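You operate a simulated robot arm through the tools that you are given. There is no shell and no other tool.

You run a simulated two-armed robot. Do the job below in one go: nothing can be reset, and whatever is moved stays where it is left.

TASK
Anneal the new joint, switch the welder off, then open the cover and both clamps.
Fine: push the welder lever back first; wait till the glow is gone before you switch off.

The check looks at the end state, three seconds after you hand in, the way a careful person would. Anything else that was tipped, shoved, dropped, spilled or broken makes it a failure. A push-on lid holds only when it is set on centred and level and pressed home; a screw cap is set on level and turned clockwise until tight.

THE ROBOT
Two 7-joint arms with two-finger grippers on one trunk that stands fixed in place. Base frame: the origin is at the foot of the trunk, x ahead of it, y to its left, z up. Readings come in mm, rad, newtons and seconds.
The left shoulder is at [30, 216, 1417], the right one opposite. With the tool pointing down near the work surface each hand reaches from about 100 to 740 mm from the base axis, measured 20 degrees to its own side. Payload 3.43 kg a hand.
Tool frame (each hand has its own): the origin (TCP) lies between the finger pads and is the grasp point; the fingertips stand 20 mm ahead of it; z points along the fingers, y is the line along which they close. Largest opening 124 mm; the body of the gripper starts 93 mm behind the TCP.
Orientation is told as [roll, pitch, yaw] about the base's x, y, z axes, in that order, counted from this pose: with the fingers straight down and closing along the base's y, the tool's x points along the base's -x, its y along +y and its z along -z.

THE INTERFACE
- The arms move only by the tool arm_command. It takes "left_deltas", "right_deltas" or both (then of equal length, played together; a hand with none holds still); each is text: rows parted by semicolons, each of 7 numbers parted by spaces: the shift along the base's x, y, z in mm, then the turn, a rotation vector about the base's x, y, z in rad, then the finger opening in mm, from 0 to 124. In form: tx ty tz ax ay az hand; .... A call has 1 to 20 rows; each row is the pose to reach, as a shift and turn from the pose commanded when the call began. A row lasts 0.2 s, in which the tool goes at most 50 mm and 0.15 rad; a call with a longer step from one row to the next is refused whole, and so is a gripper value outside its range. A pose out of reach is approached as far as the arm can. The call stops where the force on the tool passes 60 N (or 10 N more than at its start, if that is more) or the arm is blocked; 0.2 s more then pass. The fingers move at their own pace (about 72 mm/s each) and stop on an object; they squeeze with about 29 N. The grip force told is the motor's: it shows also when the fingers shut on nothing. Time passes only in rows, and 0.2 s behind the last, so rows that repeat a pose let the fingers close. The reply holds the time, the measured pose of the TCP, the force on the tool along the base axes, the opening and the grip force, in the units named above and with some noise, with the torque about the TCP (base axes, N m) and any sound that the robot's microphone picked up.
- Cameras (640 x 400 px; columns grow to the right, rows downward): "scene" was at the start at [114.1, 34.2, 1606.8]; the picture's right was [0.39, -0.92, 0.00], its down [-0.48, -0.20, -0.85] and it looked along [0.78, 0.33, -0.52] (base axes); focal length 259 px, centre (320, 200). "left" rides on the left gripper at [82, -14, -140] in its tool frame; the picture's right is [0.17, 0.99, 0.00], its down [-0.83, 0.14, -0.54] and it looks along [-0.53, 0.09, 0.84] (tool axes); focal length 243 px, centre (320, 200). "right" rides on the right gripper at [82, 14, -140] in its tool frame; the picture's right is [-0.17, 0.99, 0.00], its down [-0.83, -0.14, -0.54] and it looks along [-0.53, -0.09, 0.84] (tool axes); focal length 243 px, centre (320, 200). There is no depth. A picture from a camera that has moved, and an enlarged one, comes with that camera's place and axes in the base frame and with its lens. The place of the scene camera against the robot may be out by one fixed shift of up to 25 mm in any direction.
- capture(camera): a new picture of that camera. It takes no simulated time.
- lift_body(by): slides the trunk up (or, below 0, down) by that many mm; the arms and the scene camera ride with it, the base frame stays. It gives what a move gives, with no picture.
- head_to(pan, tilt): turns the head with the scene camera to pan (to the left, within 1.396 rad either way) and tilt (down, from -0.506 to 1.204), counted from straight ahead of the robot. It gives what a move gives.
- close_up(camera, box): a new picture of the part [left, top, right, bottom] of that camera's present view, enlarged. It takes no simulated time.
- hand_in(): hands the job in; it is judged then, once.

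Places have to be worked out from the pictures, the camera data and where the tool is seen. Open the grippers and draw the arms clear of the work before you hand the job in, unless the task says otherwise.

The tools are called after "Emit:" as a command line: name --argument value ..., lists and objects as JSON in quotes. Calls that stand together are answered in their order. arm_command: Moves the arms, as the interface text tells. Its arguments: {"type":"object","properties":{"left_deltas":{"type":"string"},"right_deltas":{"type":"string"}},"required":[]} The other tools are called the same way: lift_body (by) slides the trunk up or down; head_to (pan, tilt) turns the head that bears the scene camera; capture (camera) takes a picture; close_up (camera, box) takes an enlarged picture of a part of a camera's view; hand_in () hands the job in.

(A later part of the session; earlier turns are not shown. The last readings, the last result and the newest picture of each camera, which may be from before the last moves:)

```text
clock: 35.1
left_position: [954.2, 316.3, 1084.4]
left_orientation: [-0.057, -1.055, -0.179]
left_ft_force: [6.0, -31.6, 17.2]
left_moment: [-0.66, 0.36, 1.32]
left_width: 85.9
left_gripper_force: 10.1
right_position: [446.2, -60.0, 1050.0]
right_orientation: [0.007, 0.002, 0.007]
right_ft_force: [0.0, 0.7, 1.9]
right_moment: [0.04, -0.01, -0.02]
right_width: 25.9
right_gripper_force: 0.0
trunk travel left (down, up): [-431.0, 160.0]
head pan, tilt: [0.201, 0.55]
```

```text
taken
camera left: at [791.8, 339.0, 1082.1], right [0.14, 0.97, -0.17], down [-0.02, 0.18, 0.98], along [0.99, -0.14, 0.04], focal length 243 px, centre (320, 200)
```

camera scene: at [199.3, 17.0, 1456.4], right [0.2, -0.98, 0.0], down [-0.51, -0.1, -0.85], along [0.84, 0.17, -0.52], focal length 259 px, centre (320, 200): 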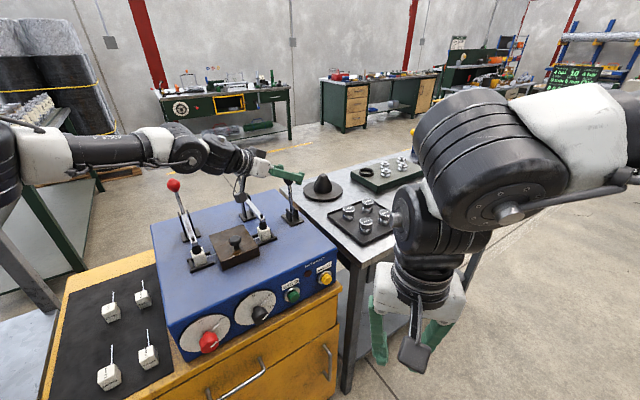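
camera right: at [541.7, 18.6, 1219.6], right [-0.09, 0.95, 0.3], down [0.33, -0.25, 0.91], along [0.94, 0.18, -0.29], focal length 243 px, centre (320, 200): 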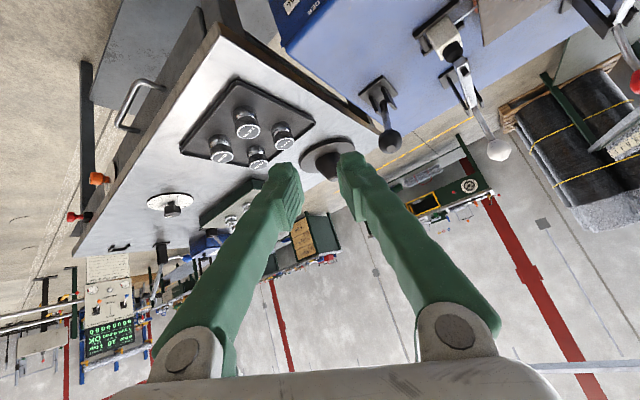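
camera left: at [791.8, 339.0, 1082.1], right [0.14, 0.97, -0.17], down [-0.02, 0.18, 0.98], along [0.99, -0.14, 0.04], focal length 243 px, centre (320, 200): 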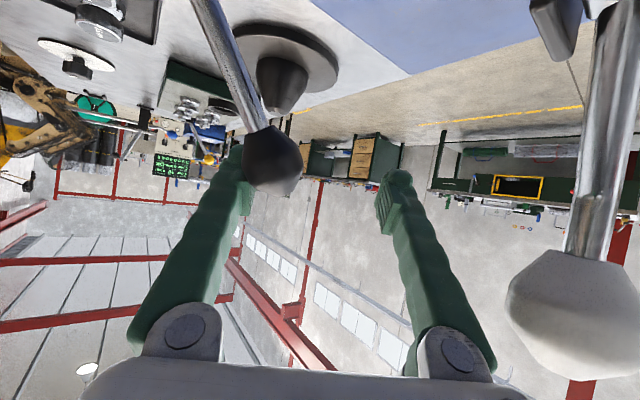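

The lever is hard against its back stop at 31 N. I back off, slide the open fingers clear of the ball, and bring the left hand back to its parking spot.

Emit:
arm_command --left_deltas "0 -10 2 0 0 0 84; 0 -22 4 0 0 0 90; -20 -24 12 0 0 0 90; -50 -26 32 0 0 0 90; -80 -28 55 0 0 0 90; -110 -26 75 0 0 0 90; -140 -20 85 0 0.04 0 80; -170 -10 92 0 0.14 0 80; -200 0 98 0 0.24 0.02 80; -230 10 104 0 0.34 0.04 80; -260 20 108 0 0.44 0.06 80; -290 30 110 0 0.54 0.08 80; -320 42 110 0 0.64 0.1 80; -350 54 110 0 0.74 0.12 80; -380 66 110 0 0.84 0.14 80; -410 78 110 0 0.94 0.15 80; -440 90 110 0 1.04 0.17 80"

Emit:
head_to --pan 0.3 --tilt 0.6

Emit:
capture --camera "scene"

Emit:
capture --camera "left"

Emit:
capture --camera "right"

```text
clock: 38.7
left_position: [512.9, 417.6, 1188.4]
left_orientation: [-0.122, -0.01, 0.055]
left_ft_force: [0.6, 0.6, 0.0]
left_moment: [-0.03, -0.01, -0.01]
left_width: 79.9
left_gripper_force: 0.1
left hand out of reach, approached as far as the arm can: row 2
right_position: [447.1, -55.0, 1049.5]
right_orientation: [0.003, 0.001, 0.008]
right_ft_force: [-0.2, 0.2, -0.2]
right_moment: [0.01, -0.01, 0.03]
right_width: 26.1
right_gripper_force: 0.0
trunk travel left (down, up): [-431.0, 160.0]
head pan, tilt: [0.201, 0.55]
```

```text
clock: 39.4
left_position: [513.2, 416.8, 1187.3]
left_orientation: [-0.121, -0.01, 0.055]
left_ft_force: [0.0, -0.7, -0.3]
left_moment: [-0.01, 0.01, 0.02]
left_width: 80.0
left_gripper_force: 0.0
right_position: [447.4, -55.7, 1048.3]
right_orientation: [0.004, 0.003, 0.007]
right_ft_force: [-0.1, -0.5, 0.5]
right_moment: [-0.01, 0.02, -0.03]
right_width: 25.9
right_gripper_force: 0.1
trunk travel left (down, up): [-431.0, 160.0]
head pan, tilt: [0.3, 0.6]
```

```text
taken
camera scene: at [195.7, 25.3, 1451.9], right [0.3, -0.96, 0.0], down [-0.54, -0.17, -0.83], along [0.79, 0.24, -0.56], focal length 259 px, centre (320, 200)
```

scene: 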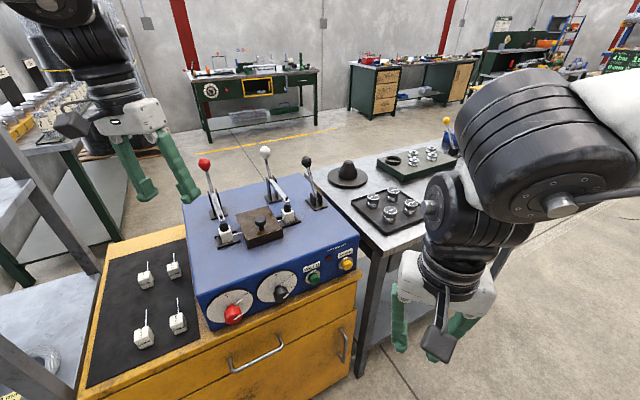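

```text
taken
camera left: at [429.7, 415.2, 1326.3], right [-0.22, 0.97, -0.12], down [0.81, 0.25, 0.53], along [0.54, 0.02, -0.84], focal length 243 px, centre (320, 200)
```

left: 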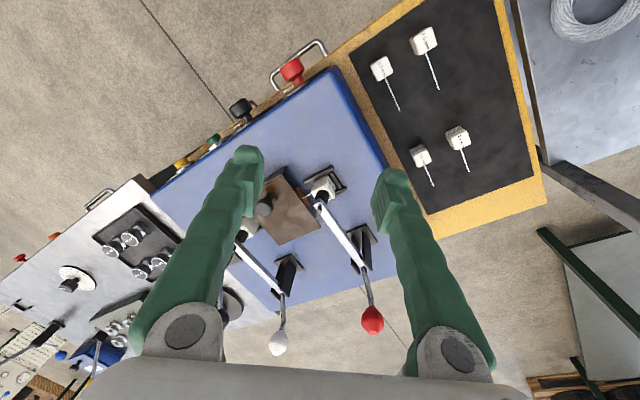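

```text
taken
camera right: at [366.2, -43.1, 1189.1], right [0.16, 0.99, 0.0], down [0.83, -0.14, 0.54], along [0.53, -0.08, -0.84], focal length 243 px, centre (320, 200)
```

right: 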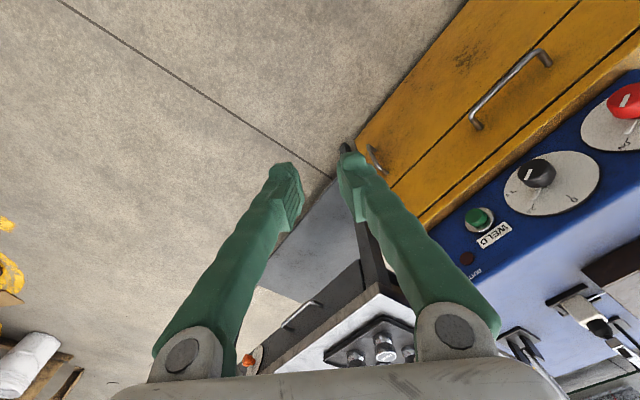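

The lever stays leaning back. Now I enlarge the front panel to locate the ANNEAL button and the red switch.

Emit:
close_up --camera "scene" --box '[200, 230, 370, 330]'

Emit:
close_up --camera "scene" --box '[290, 230, 380, 290]'

Emit:
close_up --camera "right" --box '[400, 60, 640, 290]'

Emit:
close_up --camera "left" --box '[130, 40, 350, 200]'

```text
3.76 times, centred on (285, 280) of scene
camera zoom: at [195.7, 25.3, 1451.9], right [0.3, -0.96, 0.0], down [-0.54, -0.17, -0.83], along [0.79, 0.24, -0.56], focal length 976 px, centre (452, -101)
```

zoom: 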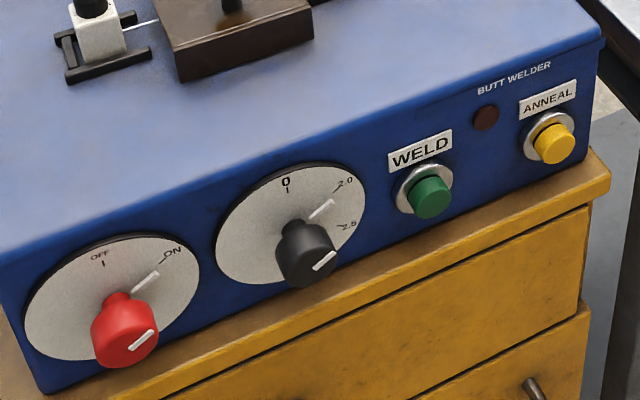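

```text
6.67 times, centred on (335, 260) of scene
camera zoom: at [195.7, 25.3, 1451.9], right [0.3, -0.96, 0.0], down [-0.54, -0.17, -0.83], along [0.79, 0.24, -0.56], focal length 1729 px, centre (220, -200)
```

zoom: 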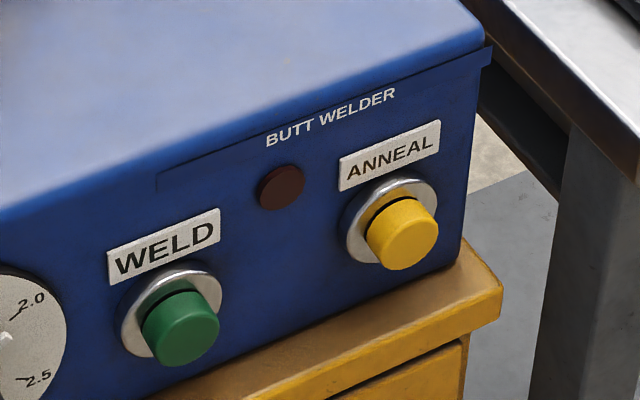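

```text
1.74 times, centred on (520, 175) of right
camera zoom: at [366.2, -43.1, 1189.1], right [0.16, 0.99, 0.0], down [0.83, -0.14, 0.54], along [0.53, -0.08, -0.84], focal length 422 px, centre (-28, 244)
```

zoom: 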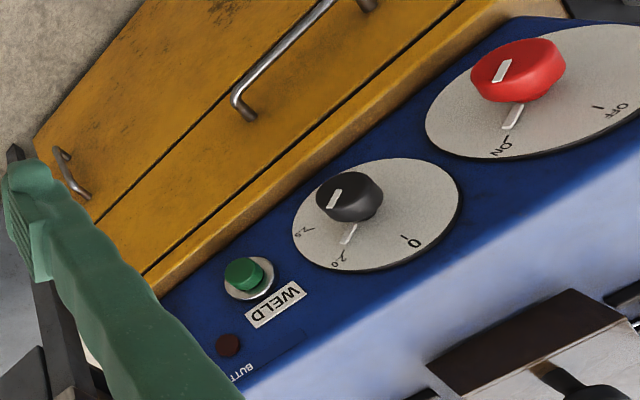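

```text
2.50 times, centred on (240, 120) of left
camera zoom: at [429.7, 415.2, 1326.3], right [-0.22, 0.97, -0.12], down [0.81, 0.25, 0.53], along [0.54, 0.02, -0.84], focal length 606 px, centre (520, 400)
```

zoom: 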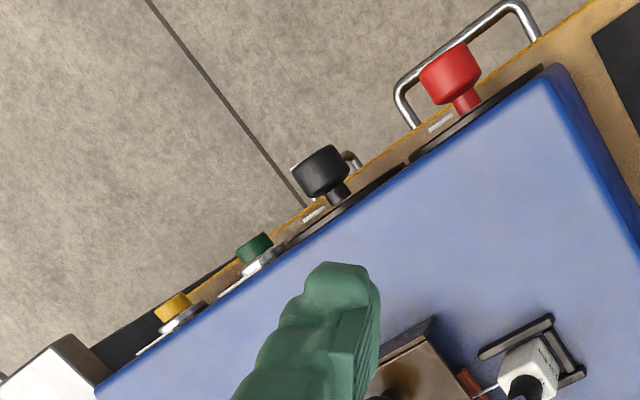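

From the two hand cameras, ANNEAL is at about (721, 104, 863) and the red knob at about (483, 322, 880). I close the right fingers and slowly swing that hand to point along the panel's normal, 60 mm short of ANNEAL.

Emit:
arm_command --right_deltas "10 0 -15 0.0205 -0.0496 0.0355 0; 20 0 -30 0.041 -0.0991 0.0711 0; 30 2 -45 0.0616 -0.1487 0.1066 0; 40 5 -60 0.0821 -0.1982 0.1422 0; 50 10 -75 0.1026 -0.2478 0.1777 0; 60 15 -85 0.1231 -0.2973 0.2133 0; 70 20 -95 0.1436 -0.3469 0.2488 0; 80 25 -105 0.1642 -0.3964 0.2844 0; 90 30 -112 0.1847 -0.446 0.3199 0; 100 35 -118 0.2052 -0.4956 0.3555 0"

Emit:
capture --camera "scene"

```text
clock: 41.8
left_position: [514.2, 416.5, 1187.6]
left_orientation: [-0.122, -0.01, 0.054]
left_ft_force: [0.7, 0.1, 0.5]
left_moment: [0.04, 0.0, 0.0]
left_width: 80.0
left_gripper_force: 0.0
right_position: [562.4, -18.1, 973.4]
right_orientation: [0.213, -0.567, 0.175]
right_ft_force: [0.3, 0.0, -0.2]
right_moment: [-0.02, -0.03, -0.01]
right_width: 0.0
right_gripper_force: 28.7
right hand out of reach, approached as far as the arm can: row 8, 9, 10
trunk travel left (down, up): [-431.0, 160.0]
head pan, tilt: [0.3, 0.6]
stopped in row 10 (right hand): the arm was blocked; the commanded pose is now the measured one
```

```text
taken
camera scene: at [195.7, 24.8, 1451.9], right [0.3, -0.96, 0.0], down [-0.54, -0.17, -0.83], along [0.79, 0.24, -0.56], focal length 259 px, centre (320, 200)
```

scene: 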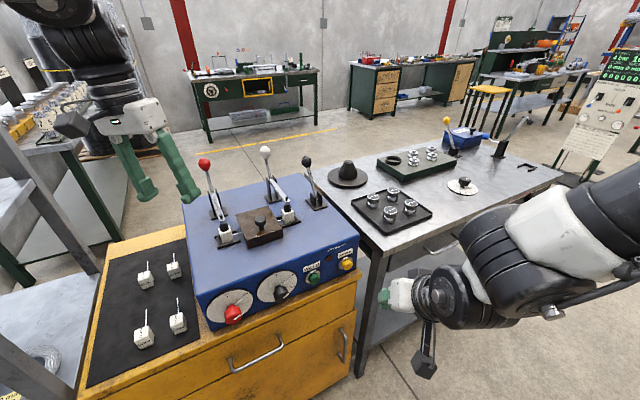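

The right arm was too folded on that path. The goal itself is well within reach, so I continue the remaining turn while extending forward, in small steps.

Emit:
arm_command --right_deltas "15 8 0 0.006 -0.033 0.029 0; 30 16 0 0.012 -0.066 0.059 0; 45 24 -5 0.018 -0.099 0.088 0; 55 32 -12 0.024 -0.132 0.118 0; 63 40 -20 0.03 -0.166 0.147 0; 71 46 -28 0.036 -0.199 0.177 0; 79 52 -36 0.045 -0.248 0.221 0; 87 58 -44 0.054 -0.298 0.265 0; 94 62 -52 0.063 -0.348 0.309 0; 100 66 -58 0.072 -0.397 0.354 0; 105 70 -64 0.081 -0.447 0.398 0; 110 73 -70 0.0896 -0.4968 0.442 0; 110 73 -70 0.0896 -0.4968 0.442 0"

Emit:
capture --camera "scene"

Emit:
capture --camera "right"

```text
clock: 42.8
left_position: [513.3, 416.9, 1187.9]
left_orientation: [-0.123, -0.009, 0.053]
left_ft_force: [-0.1, -0.7, -0.3]
left_moment: [0.0, -0.01, -0.01]
left_width: 80.2
left_gripper_force: 0.0
right_position: [622.7, 12.3, 1012.4]
right_orientation: [0.329, -0.713, 0.069]
right_ft_force: [0.5, -0.2, 0.1]
right_moment: [-0.03, -0.01, -0.04]
right_width: 0.0
right_gripper_force: 29.1
right hand out of reach, approached as far as the arm can: row 1, 2, 3, 4
trunk travel left (down, up): [-431.0, 160.0]
head pan, tilt: [0.3, 0.6]
stopped in row 4 (right hand): the arm was blocked; the commanded pose is now the measured one
```

```text
taken
camera scene: at [195.8, 25.2, 1451.8], right [0.3, -0.96, 0.0], down [-0.54, -0.17, -0.83], along [0.79, 0.24, -0.57], focal length 259 px, centre (320, 200)
```

scene: 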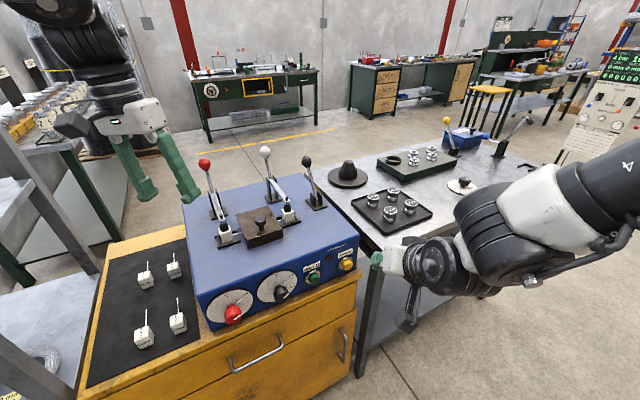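

```text
taken
camera right: at [474.2, -31.6, 1062.4], right [-0.15, 0.93, 0.35], down [0.34, -0.28, 0.9], along [0.93, 0.25, -0.28], focal length 243 px, centre (320, 200)
```

right: 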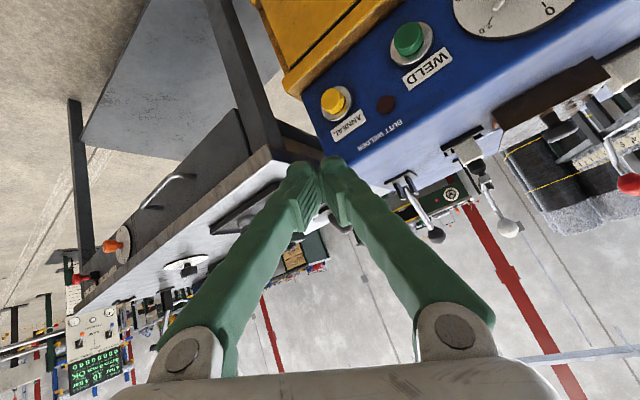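

The right arm resists turning further at this folded reach. A steeper tool, 30° off vertical, would stretch the arm more, so I'll turn toward that orientation while moving to about 40 mm in front of ANNEAL.

Emit:
arm_command --right_deltas "8 4 0 -0.023 0.004 0.037 0; 16 8 0 -0.046 0.009 0.074 0; 24 14 -4 -0.07 0.013 0.111 0; 32 20 -10 -0.093 0.017 0.148 0; 38 26 -20 -0.116 0.021 0.185 0; 44 32 -30 -0.139 0.026 0.222 0; 48 38 -42 -0.163 0.03 0.26 0; 52 42 -54 -0.186 0.034 0.297 0; 55 46 -66 -0.209 0.039 0.334 0; 57 49 -78 -0.232 0.043 0.371 0; 59 52 -92 -0.255 0.047 0.408 0; 59 52 -106 -0.279 0.051 0.445 0; 59 52 -120 -0.302 0.056 0.482 0; 59 52 -132 -0.325 0.06 0.519 0; 59 52 -132 -0.325 0.06 0.519 0"

Emit:
capture --camera "scene"

Emit:
capture --camera "right"

```text
clock: 43.8
left_position: [512.7, 418.2, 1187.8]
left_orientation: [-0.122, -0.01, 0.054]
left_ft_force: [0.2, -0.3, 0.0]
left_moment: [0.0, 0.0, 0.01]
left_width: 79.9
left_gripper_force: 0.2
right_position: [658.0, 10.8, 1036.5]
right_orientation: [0.317, -0.685, 0.062]
right_ft_force: [-0.3, 0.1, 0.5]
right_moment: [-0.02, 0.0, 0.02]
right_width: 0.0
right_gripper_force: 28.9
right hand out of reach, approached as far as the arm can: row 1, 2, 3, 4, 5
trunk travel left (down, up): [-431.0, 160.0]
head pan, tilt: [0.3, 0.6]
stopped in row 5 (right hand): the arm was blocked; the commanded pose is now the measured one
```

```text
taken
camera scene: at [195.6, 25.2, 1451.9], right [0.3, -0.96, 0.0], down [-0.54, -0.17, -0.83], along [0.79, 0.24, -0.56], focal length 259 px, centre (320, 200)
```

scene: 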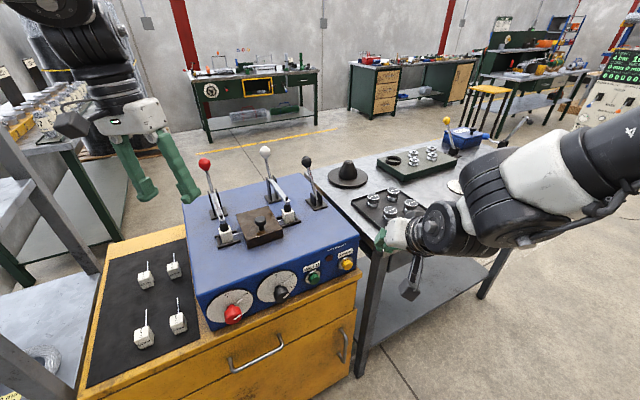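

```text
taken
camera right: at [510.5, -29.7, 1091.1], right [-0.12, 0.93, 0.34], down [0.36, -0.28, 0.89], along [0.92, 0.23, -0.3], focal length 243 px, centre (320, 200)
```

right: 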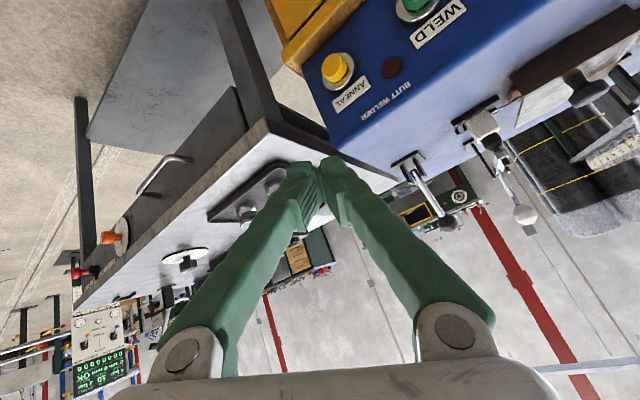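

The right wrist still resists. The mirror image of the pose sequence that worked on the left should work on the right, so I go to the mirrored spot out to the right: tilt 30°, no yaw.

Emit:
arm_command --right_deltas "5 -19 4 -0.022 0.013 -0.02 0; 10 -38 9 -0.044 0.025 -0.04 0; 15 -58 13 -0.067 0.038 -0.06 0; 19 -77 17 -0.089 0.05 -0.081 0; 24 -96 22 -0.111 0.063 -0.101 0; 29 -115 26 -0.133 0.076 -0.121 0; 34 -135 30 -0.155 0.088 -0.141 0; 39 -154 35 -0.177 0.101 -0.161 0; 43 -173 39 -0.2 0.113 -0.181 0; 48 -192 43 -0.222 0.126 -0.202 0; 53 -212 48 -0.244 0.138 -0.222 0; 58 -231 52 -0.266 0.151 -0.242 0; 58 -231 52 -0.266 0.151 -0.242 0"

Emit:
arm_command --right_deltas "0 0 0 0 0 0.1 0; 0 0 0 0 0 0.2 0; 0 0 0 0 0 0.3 0; 0 0 0 0 0 0.4 0; 0 0 0 0 0 0.5 0; 0 0 0 0 0 0.6 0; 0 0 0 0 0 0.7 0; 0 0 0 0 0 0.785 0; 0 0 0 0 0 0.785 0"

Emit:
capture --camera "scene"

```text
clock: 46.6
left_position: [512.4, 417.1, 1186.5]
left_orientation: [-0.123, -0.01, 0.053]
left_ft_force: [-0.1, 1.0, 1.2]
left_moment: [0.01, 0.02, 0.01]
left_width: 79.9
left_gripper_force: 0.1
right_position: [651.2, -148.3, 1079.6]
right_orientation: [-0.005, -0.526, 0.0]
right_ft_force: [-0.1, 0.6, -1.0]
right_moment: [0.03, 0.0, 0.02]
right_width: 0.0
right_gripper_force: 29.1
right hand out of reach, approached as far as the arm can: row 1, 2, 3, 4, 5, 6, 7, 8, 9, 10, 11, 12, 13
trunk travel left (down, up): [-431.0, 160.0]
head pan, tilt: [0.3, 0.6]
```

```text
clock: 48.3
left_position: [514.0, 416.1, 1187.4]
left_orientation: [-0.121, -0.007, 0.055]
left_ft_force: [-0.3, -0.7, 0.4]
left_moment: [0.03, -0.02, -0.02]
left_width: 79.9
left_gripper_force: 0.1
right_position: [511.3, -34.2, 1021.3]
right_orientation: [0.181, -0.602, 0.272]
right_ft_force: [0.8, -0.3, 0.1]
right_moment: [0.04, 0.0, 0.0]
right_width: 0.0
right_gripper_force: 28.9
right hand out of reach, approached as far as the arm can: row 1, 2, 3, 4, 5, 6, 7, 8
trunk travel left (down, up): [-431.0, 160.0]
head pan, tilt: [0.3, 0.6]
stopped in row 8 (right hand): the arm was blocked; the commanded pose is now the measured one
```

```text
taken
camera scene: at [194.9, 24.1, 1452.0], right [0.3, -0.96, 0.0], down [-0.54, -0.17, -0.83], along [0.79, 0.24, -0.56], focal length 259 px, centre (320, 200)
```

scene: 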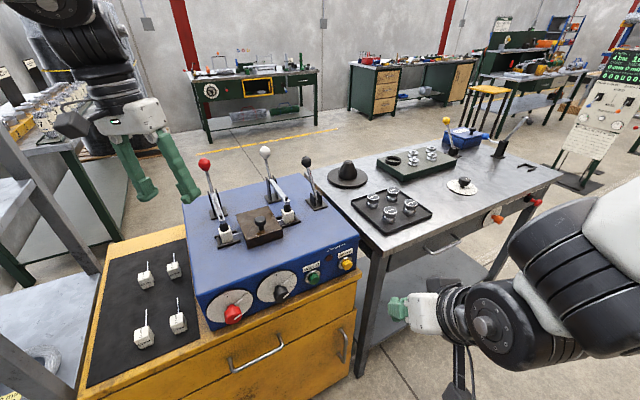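

The right arm seems to be in a poor elbow posture. I'll move it well out to the right with the tool down, mirroring the left arm's parking spot, to let it settle differently, and look at it.

Emit:
arm_command --right_deltas "0 -26 11 -0.017 0.038 -0.021 0; -1 -53 23 -0.034 0.076 -0.042 0; -2 -79 34 -0.051 0.115 -0.064 0; -3 -106 45 -0.068 0.153 -0.085 0; -4 -132 56 -0.085 0.191 -0.106 0; -4 -158 68 -0.102 0.229 -0.127 0; -5 -185 79 -0.119 0.267 -0.148 0; -6 -211 90 -0.137 0.306 -0.17 0; -7 -238 101 -0.154 0.344 -0.191 0; -7 -264 113 -0.171 0.382 -0.212 0; -8 -290 124 -0.188 0.42 -0.233 0; -9 -317 135 -0.205 0.458 -0.254 0; -10 -343 146 -0.222 0.497 -0.276 0; -10 -370 158 -0.239 0.535 -0.297 0; -11 -396 169 -0.256 0.573 -0.318 0; -11 -396 169 -0.256 0.573 -0.318 0; -11 -396 169 -0.256 0.573 -0.318 0"

Emit:
head_to --pan -0.6 --tilt 0.4

Emit:
capture --camera "scene"

```text
clock: 51.9
left_position: [514.1, 417.0, 1186.4]
left_orientation: [-0.122, -0.006, 0.053]
left_ft_force: [0.2, -0.4, -0.3]
left_moment: [0.03, 0.01, 0.0]
left_width: 79.9
left_gripper_force: 0.0
right_position: [416.7, -231.8, 1014.2]
right_orientation: [-0.006, 0.002, 0.004]
right_ft_force: [0.0, -0.9, -0.3]
right_moment: [-0.03, 0.01, 0.02]
right_width: 0.0
right_gripper_force: 29.2
right hand out of reach, approached as far as the arm can: row 1, 2, 3, 4, 5, 6, 7, 8, 9, 10, 11, 12, 13, 14, 15, 16, 17
trunk travel left (down, up): [-431.0, 160.0]
head pan, tilt: [0.3, 0.6]
```

```text
clock: 53.1
left_position: [512.4, 417.0, 1186.9]
left_orientation: [-0.122, -0.01, 0.053]
left_ft_force: [0.5, -0.7, 0.1]
left_moment: [-0.02, 0.02, -0.02]
left_width: 79.8
left_gripper_force: 0.1
right_position: [417.2, -231.6, 1013.6]
right_orientation: [-0.006, 0.002, 0.002]
right_ft_force: [0.3, 0.1, 0.0]
right_moment: [0.03, -0.02, 0.02]
right_width: 0.0
right_gripper_force: 28.8
trunk travel left (down, up): [-431.0, 160.0]
head pan, tilt: [-0.6, 0.4]
```

```text
taken
camera scene: at [187.6, -53.1, 1470.1], right [-0.56, -0.83, 0.0], down [-0.32, 0.22, -0.92], along [0.76, -0.52, -0.39], focal length 259 px, centre (320, 200)
```

scene: 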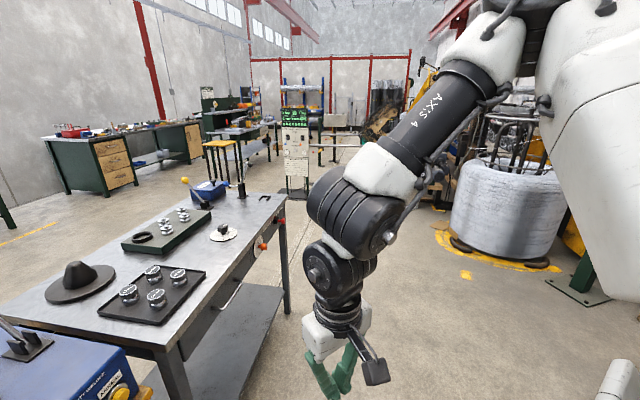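

The right elbow is folded up above the shoulder. Lowering the hand into the free space in front of the machine will stretch the arm downward and take the elbow fold out, so I do that next.

Emit:
arm_command --right_deltas "2 4 -35 0 0 0 0; 4 8 -70 0 0 0 0; 6 12 -105 0 0 0 0; 8 16 -140 0 0 0 0; 10 20 -175 0 0 0 0; 13 24 -210 0 0 0 0; 16 28 -245 0 0 0 0; 18 33 -280 0 0 0 0; 20 38 -315 0 0 0 0; 23 42 -350 0 0 0 0; 23 42 -374 0 0 0 0; 23 42 -374 0 0 0 0"

Emit:
capture --camera "scene"

```text
clock: 55.7
left_position: [512.9, 416.9, 1186.2]
left_orientation: [-0.122, -0.009, 0.055]
left_ft_force: [0.5, -0.9, -0.6]
left_moment: [0.0, 0.02, -0.02]
left_width: 80.1
left_gripper_force: 0.0
right_position: [394.5, -146.4, 698.3]
right_orientation: [-0.008, 0.001, 0.002]
right_ft_force: [0.2, 0.1, 0.9]
right_moment: [0.02, 0.02, -0.01]
right_width: 0.0
right_gripper_force: 29.2
right hand out of reach, approached as far as the arm can: row 3, 4, 5, 6, 7, 8, 9, 10, 11, 12
trunk travel left (down, up): [-431.0, 160.0]
head pan, tilt: [-0.6, 0.4]
```

```text
taken
camera scene: at [187.5, -53.0, 1470.1], right [-0.56, -0.83, 0.0], down [-0.32, 0.22, -0.92], along [0.76, -0.52, -0.39], focal length 259 px, centre (320, 200)
```

scene: 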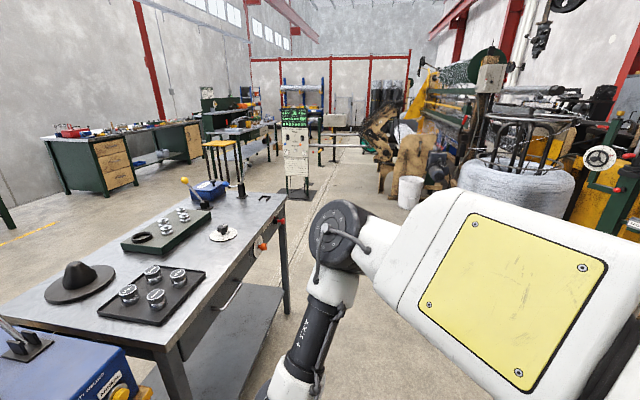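

The elbow is now low and in front, with the forearm hanging. From here the wrist barely has to move for the target, so I swing the hand up to point at the panel, in 20 small steps.

Emit:
arm_command --right_deltas "14 10 10 0.0205 -0.0496 0.0355 0; 28 20 20 0.041 -0.0991 0.0711 0; 42 30 31 0.0616 -0.1487 0.1066 0; 56 40 41 0.0821 -0.1982 0.1422 0; 70 50 51 0.1026 -0.2478 0.1777 0; 83 60 62 0.1231 -0.2973 0.2133 0; 97 70 72 0.1436 -0.3469 0.2488 0; 111 80 82 0.1642 -0.3964 0.2844 0; 125 90 92 0.1847 -0.446 0.3199 0; 139 100 103 0.2052 -0.4956 0.3555 0"

Emit:
capture --camera "scene"

```text
clock: 58.1
left_position: [512.5, 417.6, 1186.4]
left_orientation: [-0.123, -0.008, 0.053]
left_ft_force: [-0.2, -0.4, -0.6]
left_moment: [0.0, -0.02, 0.01]
left_width: 79.9
left_gripper_force: 0.0
right_position: [497.0, -34.9, 821.5]
right_orientation: [0.084, -0.507, 0.273]
right_ft_force: [-1.3, 0.2, 0.1]
right_moment: [-0.01, -0.03, 0.01]
right_width: 0.0
right_gripper_force: 28.9
right hand out of reach, approached as far as the arm can: row 1, 2, 3, 4, 5, 6, 7, 8, 9, 10
trunk travel left (down, up): [-431.0, 160.0]
head pan, tilt: [-0.6, 0.4]
stopped in row 10 (right hand): the arm was blocked; the commanded pose is now the measured one
```

```text
taken
camera scene: at [187.6, -53.1, 1470.1], right [-0.56, -0.83, 0.0], down [-0.32, 0.22, -0.92], along [0.76, -0.52, -0.39], focal length 259 px, centre (320, 200)
```

scene: 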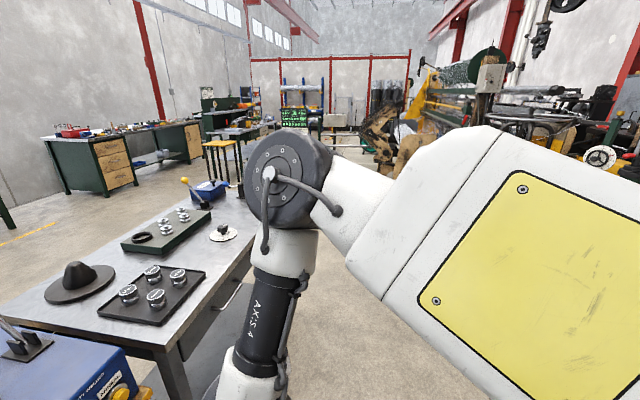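

The arm is a bit too cramped at this trunk height. I raise the trunk by 80 mm so the right shoulder moves away from the wrist.

Emit:
lift_body --by 80

Emit:
capture --camera "scene"

```text
clock: 59.3
left_position: [513.8, 416.2, 1265.5]
left_orientation: [-0.123, -0.008, 0.055]
left_ft_force: [0.0, -0.1, 0.6]
left_moment: [0.01, 0.04, -0.01]
left_width: 80.0
left_gripper_force: 0.1
right_position: [526.7, -28.7, 963.7]
right_orientation: [0.038, -0.627, 0.297]
right_ft_force: [-0.2, -0.6, -1.6]
right_moment: [-0.05, 0.03, -0.01]
right_width: 0.2
right_gripper_force: 29.4
trunk travel left (down, up): [-511.0, 80.0]
head pan, tilt: [-0.6, 0.4]
```

```text
taken
camera scene: at [152.0, -53.1, 1561.2], right [-0.56, -0.83, 0.0], down [-0.32, 0.22, -0.92], along [0.76, -0.52, -0.39], focal length 259 px, centre (320, 200)
```

scene: 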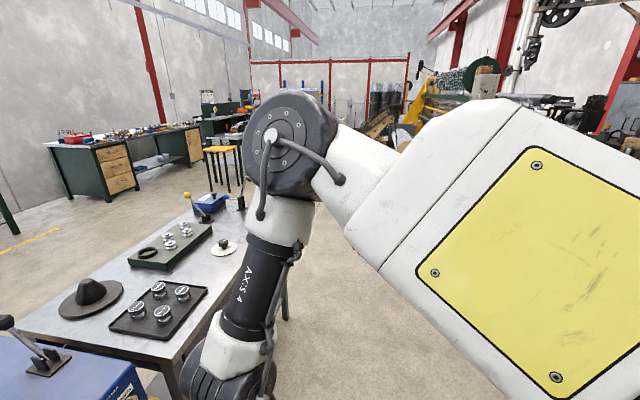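

The hand is now at (527, -29, 964), already partly turned. I continue the rest of the turn and approach in small steps.

Emit:
arm_command --right_deltas "12 7 -5 0.016 -0.031 0.038 0; 24 14 -10 0.033 -0.063 0.075 0; 36 21 -15 0.049 -0.094 0.113 0; 48 28 -20 0.065 -0.126 0.151 0; 60 35 -25 0.082 -0.157 0.188 0; 72 42 -30 0.098 -0.189 0.226 0; 85 49 -35 0.114 -0.22 0.264 0; 97 56 -40 0.131 -0.251 0.301 0; 109 63 -45 0.147 -0.283 0.339 0; 121 70 -50 0.163 -0.314 0.377 0; 133 77 -56 0.18 -0.346 0.414 0; 145 84 -61 0.196 -0.377 0.452 0; 145 84 -61 0.196 -0.377 0.452 0"

Emit:
capture --camera "scene"

Emit:
capture --camera "right"

```text
clock: 60.5
left_position: [513.6, 417.0, 1267.1]
left_orientation: [-0.123, -0.006, 0.055]
left_ft_force: [0.5, -0.2, 0.6]
left_moment: [-0.03, 0.02, 0.01]
left_width: 79.8
left_gripper_force: 0.1
right_position: [559.8, -5.7, 988.4]
right_orientation: [0.109, -0.815, 0.254]
right_ft_force: [0.2, -0.4, 0.5]
right_moment: [-0.06, 0.0, 0.01]
right_width: 0.1
right_gripper_force: 28.8
right hand out of reach, approached as far as the arm can: row 1, 2, 3, 4, 5
trunk travel left (down, up): [-511.0, 80.0]
head pan, tilt: [-0.6, 0.4]
stopped in row 5 (right hand): the arm was blocked; the commanded pose is now the measured one
```

```text
taken
camera scene: at [151.8, -53.3, 1561.4], right [-0.56, -0.83, 0.0], down [-0.32, 0.22, -0.92], along [0.76, -0.52, -0.39], focal length 259 px, centre (320, 200)
```

scene: 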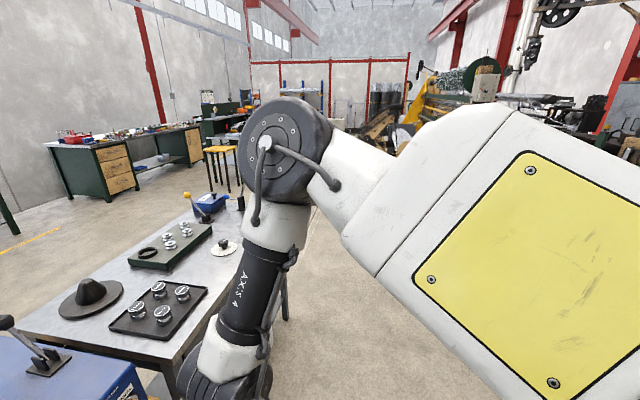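

```text
taken
camera right: at [407.1, -47.5, 1024.9], right [-0.21, 0.96, 0.19], down [0.23, -0.14, 0.96], along [0.95, 0.25, -0.19], focal length 243 px, centre (320, 200)
```

right: 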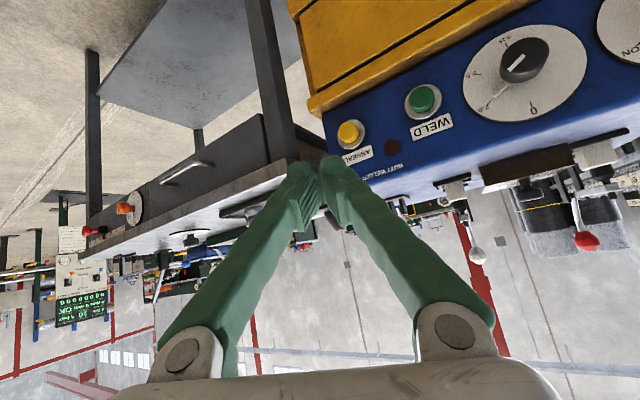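

The tool now points at about 23° azimuth and 43° down, which is good enough to press ANNEAL. I keep this orientation and only translate toward the button.

Emit:
arm_command --right_deltas "12 6 -8 0 0 0 0; 25 13 -18 0 0 0 0; 37 19 -30 0 0 0 0; 50 26 -42 0 0 0 0; 62 32 -54 0 0 0 0; 75 38 -66 0 0 0 0; 87 45 -77 0 0 0 0; 100 51 -88 0 0 0 0; 100 51 -88 0 0 0 0"

Emit:
capture --camera "right"

```text
clock: 62.7
left_position: [512.9, 416.8, 1266.8]
left_orientation: [-0.122, -0.007, 0.054]
left_ft_force: [0.2, 0.5, 0.6]
left_moment: [0.03, -0.02, -0.01]
left_width: 80.0
left_gripper_force: 0.0
right_position: [628.0, 33.7, 948.4]
right_orientation: [0.134, -0.816, 0.134]
right_ft_force: [0.3, -0.5, -0.5]
right_moment: [0.0, 0.01, 0.02]
right_width: 0.0
right_gripper_force: 29.1
right hand out of reach, approached as far as the arm can: row 1, 2, 3, 4, 5, 6, 7, 8, 9
trunk travel left (down, up): [-511.0, 80.0]
head pan, tilt: [-0.6, 0.4]
stopped in row 9 (right hand): the arm was blocked; the commanded pose is now the measured one
```

```text
taken
camera right: at [471.8, 5.9, 983.2], right [-0.11, 0.97, 0.21], down [0.22, -0.18, 0.96], along [0.97, 0.15, -0.19], focal length 243 px, centre (320, 200)
```

right: 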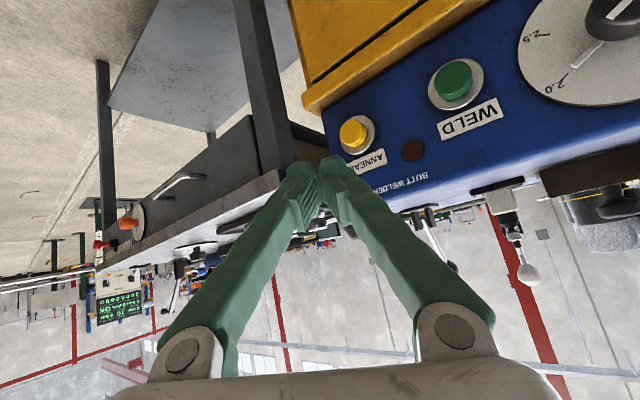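

It is getting there, but positive yaw is what limits it. I give up the yaw, let the tool point nearly straight ahead, and move the tip to about 12 mm in front of the ANNEAL cap.

Emit:
arm_command --right_deltas "5 3 -3 0 0 -0.025 0; 10 6 -7 0 0 -0.05 0; 16 10 -12 0 0 -0.075 0; 22 15 -18 0 0 -0.1 0; 29 21 -25 0 0 -0.125 0; 36 27 -32 0 0 -0.14 0; 43 33 -40 0 0 -0.15 0; 50 39 -48 0 0 -0.16 0; 57 45 -56 0 0 -0.17 0; 64 52 -63 0 0 -0.18 0; 70 58 -68 0 0 -0.19 0; 70 58 -68 0 0 -0.19 0"

Emit:
capture --camera "right"

```text
clock: 65.3
left_position: [513.3, 417.5, 1267.5]
left_orientation: [-0.122, -0.008, 0.055]
left_ft_force: [0.0, 0.4, -0.8]
left_moment: [0.01, 0.01, -0.03]
left_width: 79.9
left_gripper_force: 0.1
right_position: [700.2, 64.8, 882.7]
right_orientation: [0.138, -0.817, -0.083]
right_ft_force: [-0.2, 0.1, 0.3]
right_moment: [0.0, 0.01, -0.02]
right_width: 0.2
right_gripper_force: 29.2
right hand out of reach, approached as far as the arm can: row 10, 11, 12
trunk travel left (down, up): [-511.0, 80.0]
head pan, tilt: [-0.6, 0.4]
```

```text
taken
camera right: at [542.1, 71.6, 918.6], right [0.1, 0.97, 0.21], down [0.18, -0.23, 0.96], along [0.98, -0.05, -0.19], focal length 243 px, centre (320, 200)
```

right: 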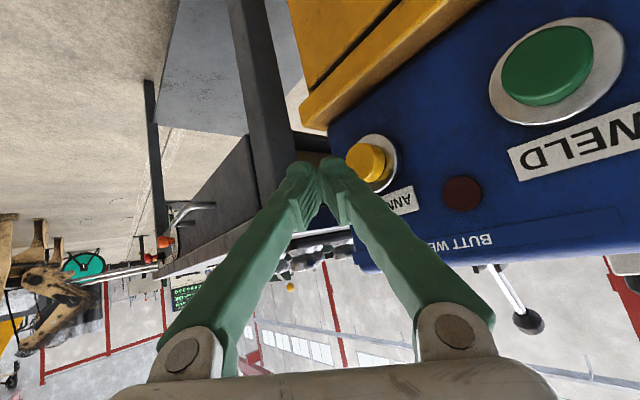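

The fingertips are just right of the yellow cap, which I see at (721, 103, 862). I shift left by about 27 mm, still clear of the cap's face, allowing a bit more negative yaw.

Emit:
arm_command --right_deltas "-4 3 -1 0 0 -0.02 0; -8 6 -2 0 0 -0.04 0; -10 10 -3 0 0 -0.07 0; -10 14 -4 0 0 -0.1 0; -10 18 -4 0 0 -0.12 0; -10 23 -4 0 0 -0.15 0; -10 27 -4 0 0 -0.17 0; -10 27 -4 0 0 -0.17 0"

Emit:
capture --camera "right"

```text
clock: 67.3
left_position: [513.6, 416.1, 1266.4]
left_orientation: [-0.122, -0.008, 0.053]
left_ft_force: [-0.6, 0.3, -0.8]
left_moment: [0.0, -0.02, -0.02]
left_width: 80.2
left_gripper_force: 0.1
right_position: [685.4, 42.4, 873.2]
right_orientation: [0.052, -0.841, -0.193]
right_ft_force: [0.9, -0.7, 0.1]
right_moment: [-0.03, 0.05, -0.02]
right_width: 0.0
right_gripper_force: 29.0
right hand out of reach, approached as far as the arm can: row 3, 4, 5, 6, 7, 8
trunk travel left (down, up): [-511.0, 80.0]
head pan, tilt: [-0.6, 0.4]
stopped in row 8 (right hand): the arm was blocked; the commanded pose is now the measured one
```

```text
taken
camera right: at [531.4, 77.9, 905.2], right [0.26, 0.95, 0.16], down [0.12, -0.19, 0.97], along [0.96, -0.23, -0.17], focal length 243 px, centre (320, 200)
```

right: 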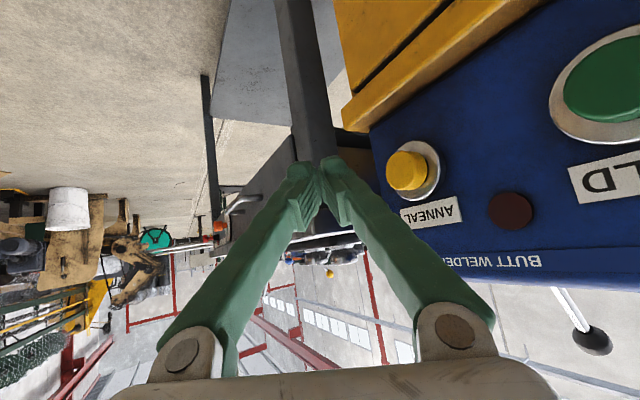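

That drifted the wrong way, so this arm posture is the problem. Let me look at the arm again to understand its posture before going on.

Emit:
head_to --pan -0.35 --tilt 0.75

Emit:
capture --camera "scene"

Emit:
capture --camera "left"

```text
clock: 68.1
left_position: [513.2, 417.2, 1266.1]
left_orientation: [-0.121, -0.009, 0.055]
left_ft_force: [0.6, 0.0, -0.2]
left_moment: [0.0, -0.02, -0.02]
left_width: 80.1
left_gripper_force: 0.1
right_position: [684.5, 42.5, 872.7]
right_orientation: [0.053, -0.838, -0.191]
right_ft_force: [0.1, 0.2, -0.5]
right_moment: [-0.01, 0.0, -0.01]
right_width: 0.0
right_gripper_force: 28.8
trunk travel left (down, up): [-511.0, 80.0]
head pan, tilt: [-0.351, 0.75]
```

```text
taken
camera scene: at [152.7, -29.3, 1530.4], right [-0.34, -0.94, 0.0], down [-0.64, 0.23, -0.73], along [0.69, -0.25, -0.68], focal length 259 px, centre (320, 200)
```

scene: 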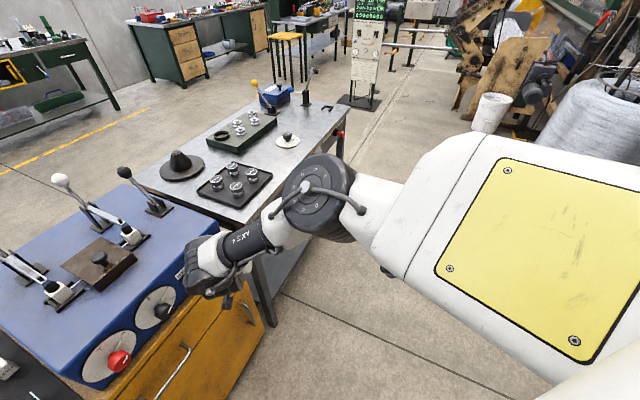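

```text
taken
camera left: at [429.5, 415.5, 1406.3], right [-0.22, 0.97, -0.12], down [0.81, 0.25, 0.53], along [0.54, 0.02, -0.84], focal length 243 px, centre (320, 200)
```

left: 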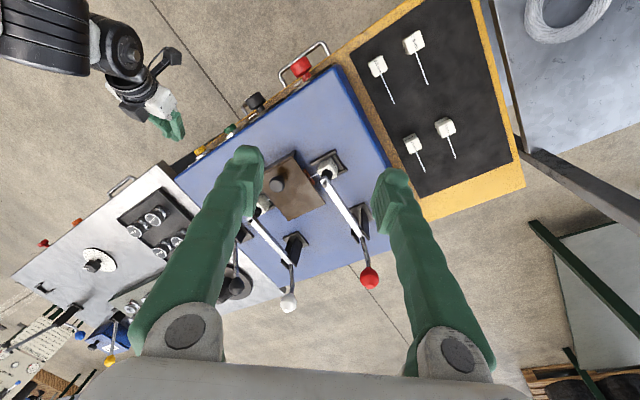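

The right upper arm points straight ahead and seems unable to swing further inward. Since a button press doesn't care about roll, I'll back off a little and test whether rolling the hand about its own axis frees the leftward motion.

Emit:
arm_command --right_deltas "-10 0 5 0.074 -0.009 -0.067 0; -20 0 10 0.148 -0.018 -0.134 0; -30 0 15 0.221 -0.027 -0.2 0; -30 0 20 0.295 -0.036 -0.267 0; -30 0 20 0.369 -0.045 -0.334 0; -30 10 20 0.369 -0.045 -0.334 0; -30 20 20 0.369 -0.045 -0.334 0; -30 30 20 0.369 -0.045 -0.334 0"

```text
clock: 70.1
left_position: [513.9, 417.0, 1267.5]
left_orientation: [-0.122, -0.009, 0.053]
left_ft_force: [-0.2, 0.0, 0.0]
left_moment: [0.02, 0.01, -0.02]
left_width: 79.8
left_gripper_force: 0.0
right_position: [671.1, 43.4, 891.8]
right_orientation: [0.527, -0.692, -0.911]
right_ft_force: [-0.2, 0.4, 0.7]
right_moment: [0.0, -0.01, -0.01]
right_width: 0.1
right_gripper_force: 29.0
trunk travel left (down, up): [-511.0, 80.0]
head pan, tilt: [-0.351, 0.75]
stopped in row 8 (right hand): the arm was blocked; the commanded pose is now the measured one
```

The hand rolled fine, but the move to the left was blocked with no force on the tool. I'll test one tiny, slow step left to tell a real obstacle from a tracking problem.

Emit:
arm_command --right_deltas "0 2 0 0 0 0 0; 0 4 0 0 0 0 0; 0 6 0 0 0 0 0; 0 8 0 0 0 0 0; 0 10 0 0 0 0 0; 0 10 0 0 0 0 0; 0 10 0 0 0 0 0"

Emit:
head_to --pan -0.9 --tilt 0.6

Emit:
capture --camera "scene"

```text
clock: 71.7
left_position: [513.5, 415.8, 1266.8]
left_orientation: [-0.122, -0.009, 0.054]
left_ft_force: [-0.3, -0.2, -0.1]
left_moment: [-0.01, -0.04, -0.03]
left_width: 80.0
left_gripper_force: 0.0
right_position: [680.4, 37.0, 889.1]
right_orientation: [0.524, -0.693, -0.937]
right_ft_force: [-0.9, -0.2, -0.4]
right_moment: [-0.03, 0.0, 0.04]
right_width: 0.3
right_gripper_force: 29.0
trunk travel left (down, up): [-511.0, 80.0]
head pan, tilt: [-0.351, 0.75]
```

```text
clock: 72.7
left_position: [514.1, 417.0, 1266.6]
left_orientation: [-0.122, -0.009, 0.055]
left_ft_force: [0.1, -0.4, 0.0]
left_moment: [0.04, -0.01, -0.01]
left_width: 79.9
left_gripper_force: 0.1
right_position: [680.3, 35.8, 888.2]
right_orientation: [0.521, -0.697, -0.932]
right_ft_force: [-0.9, 0.3, -0.4]
right_moment: [-0.01, -0.03, 0.01]
right_width: 0.0
right_gripper_force: 28.9
trunk travel left (down, up): [-511.0, 80.0]
head pan, tilt: [-0.901, 0.6]
```

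```text
taken
camera scene: at [129.9, -70.0, 1543.2], right [-0.78, -0.62, 0.0], down [-0.35, 0.44, -0.82], along [0.51, -0.65, -0.57], focal length 259 px, centre (320, 200)
```

scene: 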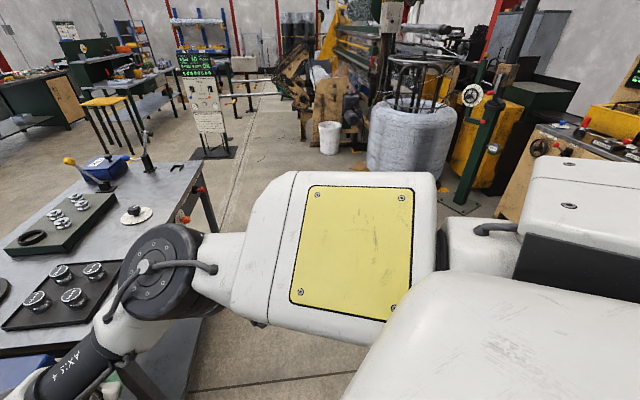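

The arm is truly blocked: the right upper arm is pressing against the robot's own chest. I need the wrist further right with the tool pointing left, so I back off and turn the hand about the vertical, keeping the new roll.

Emit:
arm_command --right_deltas "-8 -8 2 0 0 0.06 0; -16 -16 4 0 0 0.12 0; -24 -20 6 0 0 0.18 0; -32 -22 8 0 0 0.25 0; -40 -22 10 0 0 0.32 0; -40 -22 10 0 0 0.4 0; -40 -22 12 0 0 0.48 0; -40 -22 12 0 0 0.56 0; -40 -22 12 0 0 0.64 0; -40 -20 12 0 0 0.72 0; -40 -18 12 0 0 0.8 0; -40 -16 12 0 0 0.88 0; -40 -16 12 0 0 0.88 0"

Emit:
capture --camera "right"

```text
clock: 75.5
left_position: [513.4, 418.2, 1266.9]
left_orientation: [-0.123, -0.009, 0.053]
left_ft_force: [-0.3, 0.3, -0.1]
left_moment: [0.02, 0.01, -0.01]
left_width: 80.0
left_gripper_force: 0.1
right_position: [581.2, 103.0, 952.2]
right_orientation: [0.495, -0.685, -0.055]
right_ft_force: [0.4, 0.0, -0.3]
right_moment: [-0.02, 0.01, 0.0]
right_width: 0.0
right_gripper_force: 29.1
right hand out of reach, approached as far as the arm can: row 9, 10, 11, 12, 13
trunk travel left (down, up): [-511.0, 80.0]
head pan, tilt: [-0.901, 0.6]
```

```text
taken
camera right: at [433.3, 55.8, 1000.5], right [-0.12, 0.88, 0.47], down [0.36, -0.4, 0.84], along [0.92, 0.27, -0.27], focal length 243 px, centre (320, 200)
```

right: 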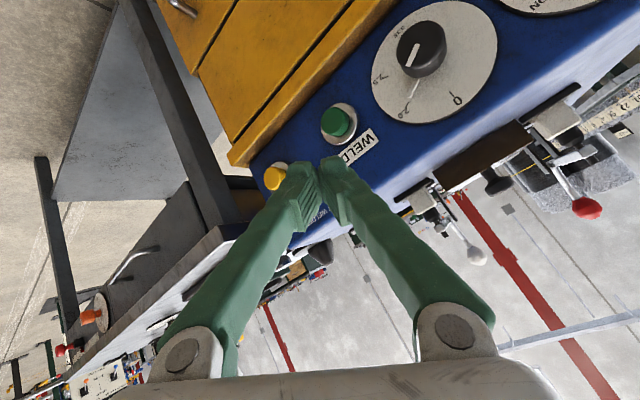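

Now the tool points nearly along the panel normal, at azimuth 37° and about 43° down, and sits at (581, 103, 952). I translate toward ANNEAL, stopping about 12 mm before its face.

Emit:
arm_command --right_deltas "12 -4 -8 0 0 0 0; 24 -8 -16 0 0 0 0; 36 -11 -24 0 0 0 0; 48 -14 -32 0 0 0 0; 60 -18 -40 0 0 0 0; 72 -18 -48 0 0 0 0; 84 -18 -54 0 0 0 0; 96 -18 -60 0 0 0 0; 108 -18 -66 0 0 0 0; 119 -18 -72 0 0 0 0; 119 -18 -72 0 0 0 0"

Emit:
capture --camera "right"

```text
clock: 77.9
left_position: [513.1, 417.4, 1268.3]
left_orientation: [-0.121, -0.009, 0.055]
left_ft_force: [-0.2, -0.6, -0.6]
left_moment: [-0.02, 0.0, 0.02]
left_width: 80.0
left_gripper_force: 0.1
right_position: [645.8, 123.8, 938.5]
right_orientation: [0.481, -0.677, -0.105]
right_ft_force: [-0.6, -0.2, 0.0]
right_moment: [0.04, 0.03, 0.01]
right_width: 0.0
right_gripper_force: 29.1
right hand out of reach, approached as far as the arm can: row 1, 2, 3, 4, 5, 6, 7, 8, 9, 10, 11
trunk travel left (down, up): [-511.0, 80.0]
head pan, tilt: [-0.901, 0.6]
```

```text
taken
camera right: at [496.9, 85.7, 989.8], right [-0.06, 0.89, 0.46], down [0.35, -0.41, 0.84], along [0.94, 0.21, -0.28], focal length 243 px, centre (320, 200)
```

right: 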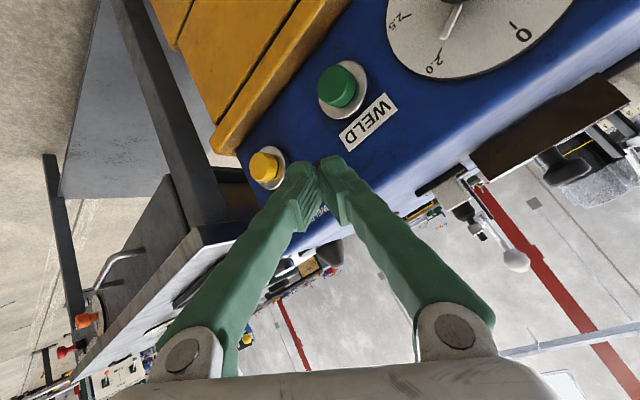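

The hand is close but too high and a little left. I back off 25 mm from the panel, then lower the trunk 60 mm, which should carry the hand down to button height.

Emit:
arm_command --right_deltas "-9 -9 0 0 0 0 0; -18 -18 0 0 0 0 0; -18 -18 0 0 0 0 0"

Emit:
lift_body --by -60

Emit:
capture --camera "right"

```text
clock: 78.7
left_position: [514.1, 417.8, 1265.8]
left_orientation: [-0.123, -0.008, 0.053]
left_ft_force: [-0.2, 0.1, 0.4]
left_moment: [-0.03, -0.01, -0.02]
left_width: 80.0
left_gripper_force: 0.1
right_position: [616.7, 112.2, 946.1]
right_orientation: [0.481, -0.677, -0.07]
right_ft_force: [0.0, -0.5, -0.2]
right_moment: [0.03, -0.01, -0.01]
right_width: 0.0
right_gripper_force: 28.8
right hand out of reach, approached as far as the arm can: row 1, 2, 3
trunk travel left (down, up): [-511.0, 80.0]
head pan, tilt: [-0.901, 0.6]
```

```text
clock: 79.7
left_position: [512.7, 417.3, 1207.6]
left_orientation: [-0.124, -0.007, 0.055]
left_ft_force: [0.1, 0.3, -0.1]
left_moment: [-0.01, 0.01, -0.01]
left_width: 80.0
left_gripper_force: 0.0
right_position: [623.2, 82.4, 864.1]
right_orientation: [0.436, -0.674, -0.053]
right_ft_force: [0.7, 0.3, 0.6]
right_moment: [-0.02, -0.01, -0.03]
right_width: 0.1
right_gripper_force: 29.3
trunk travel left (down, up): [-451.0, 140.0]
head pan, tilt: [-0.901, 0.6]
```

```text
taken
camera right: at [474.0, 43.5, 918.1], right [-0.08, 0.9, 0.43], down [0.36, -0.37, 0.85], along [0.93, 0.22, -0.29], focal length 243 px, centre (320, 200)
```

right: 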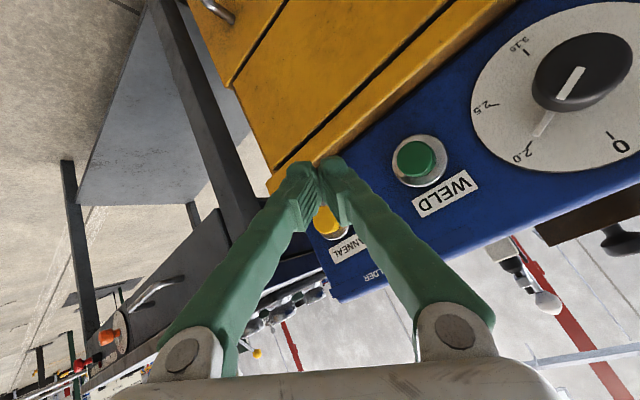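

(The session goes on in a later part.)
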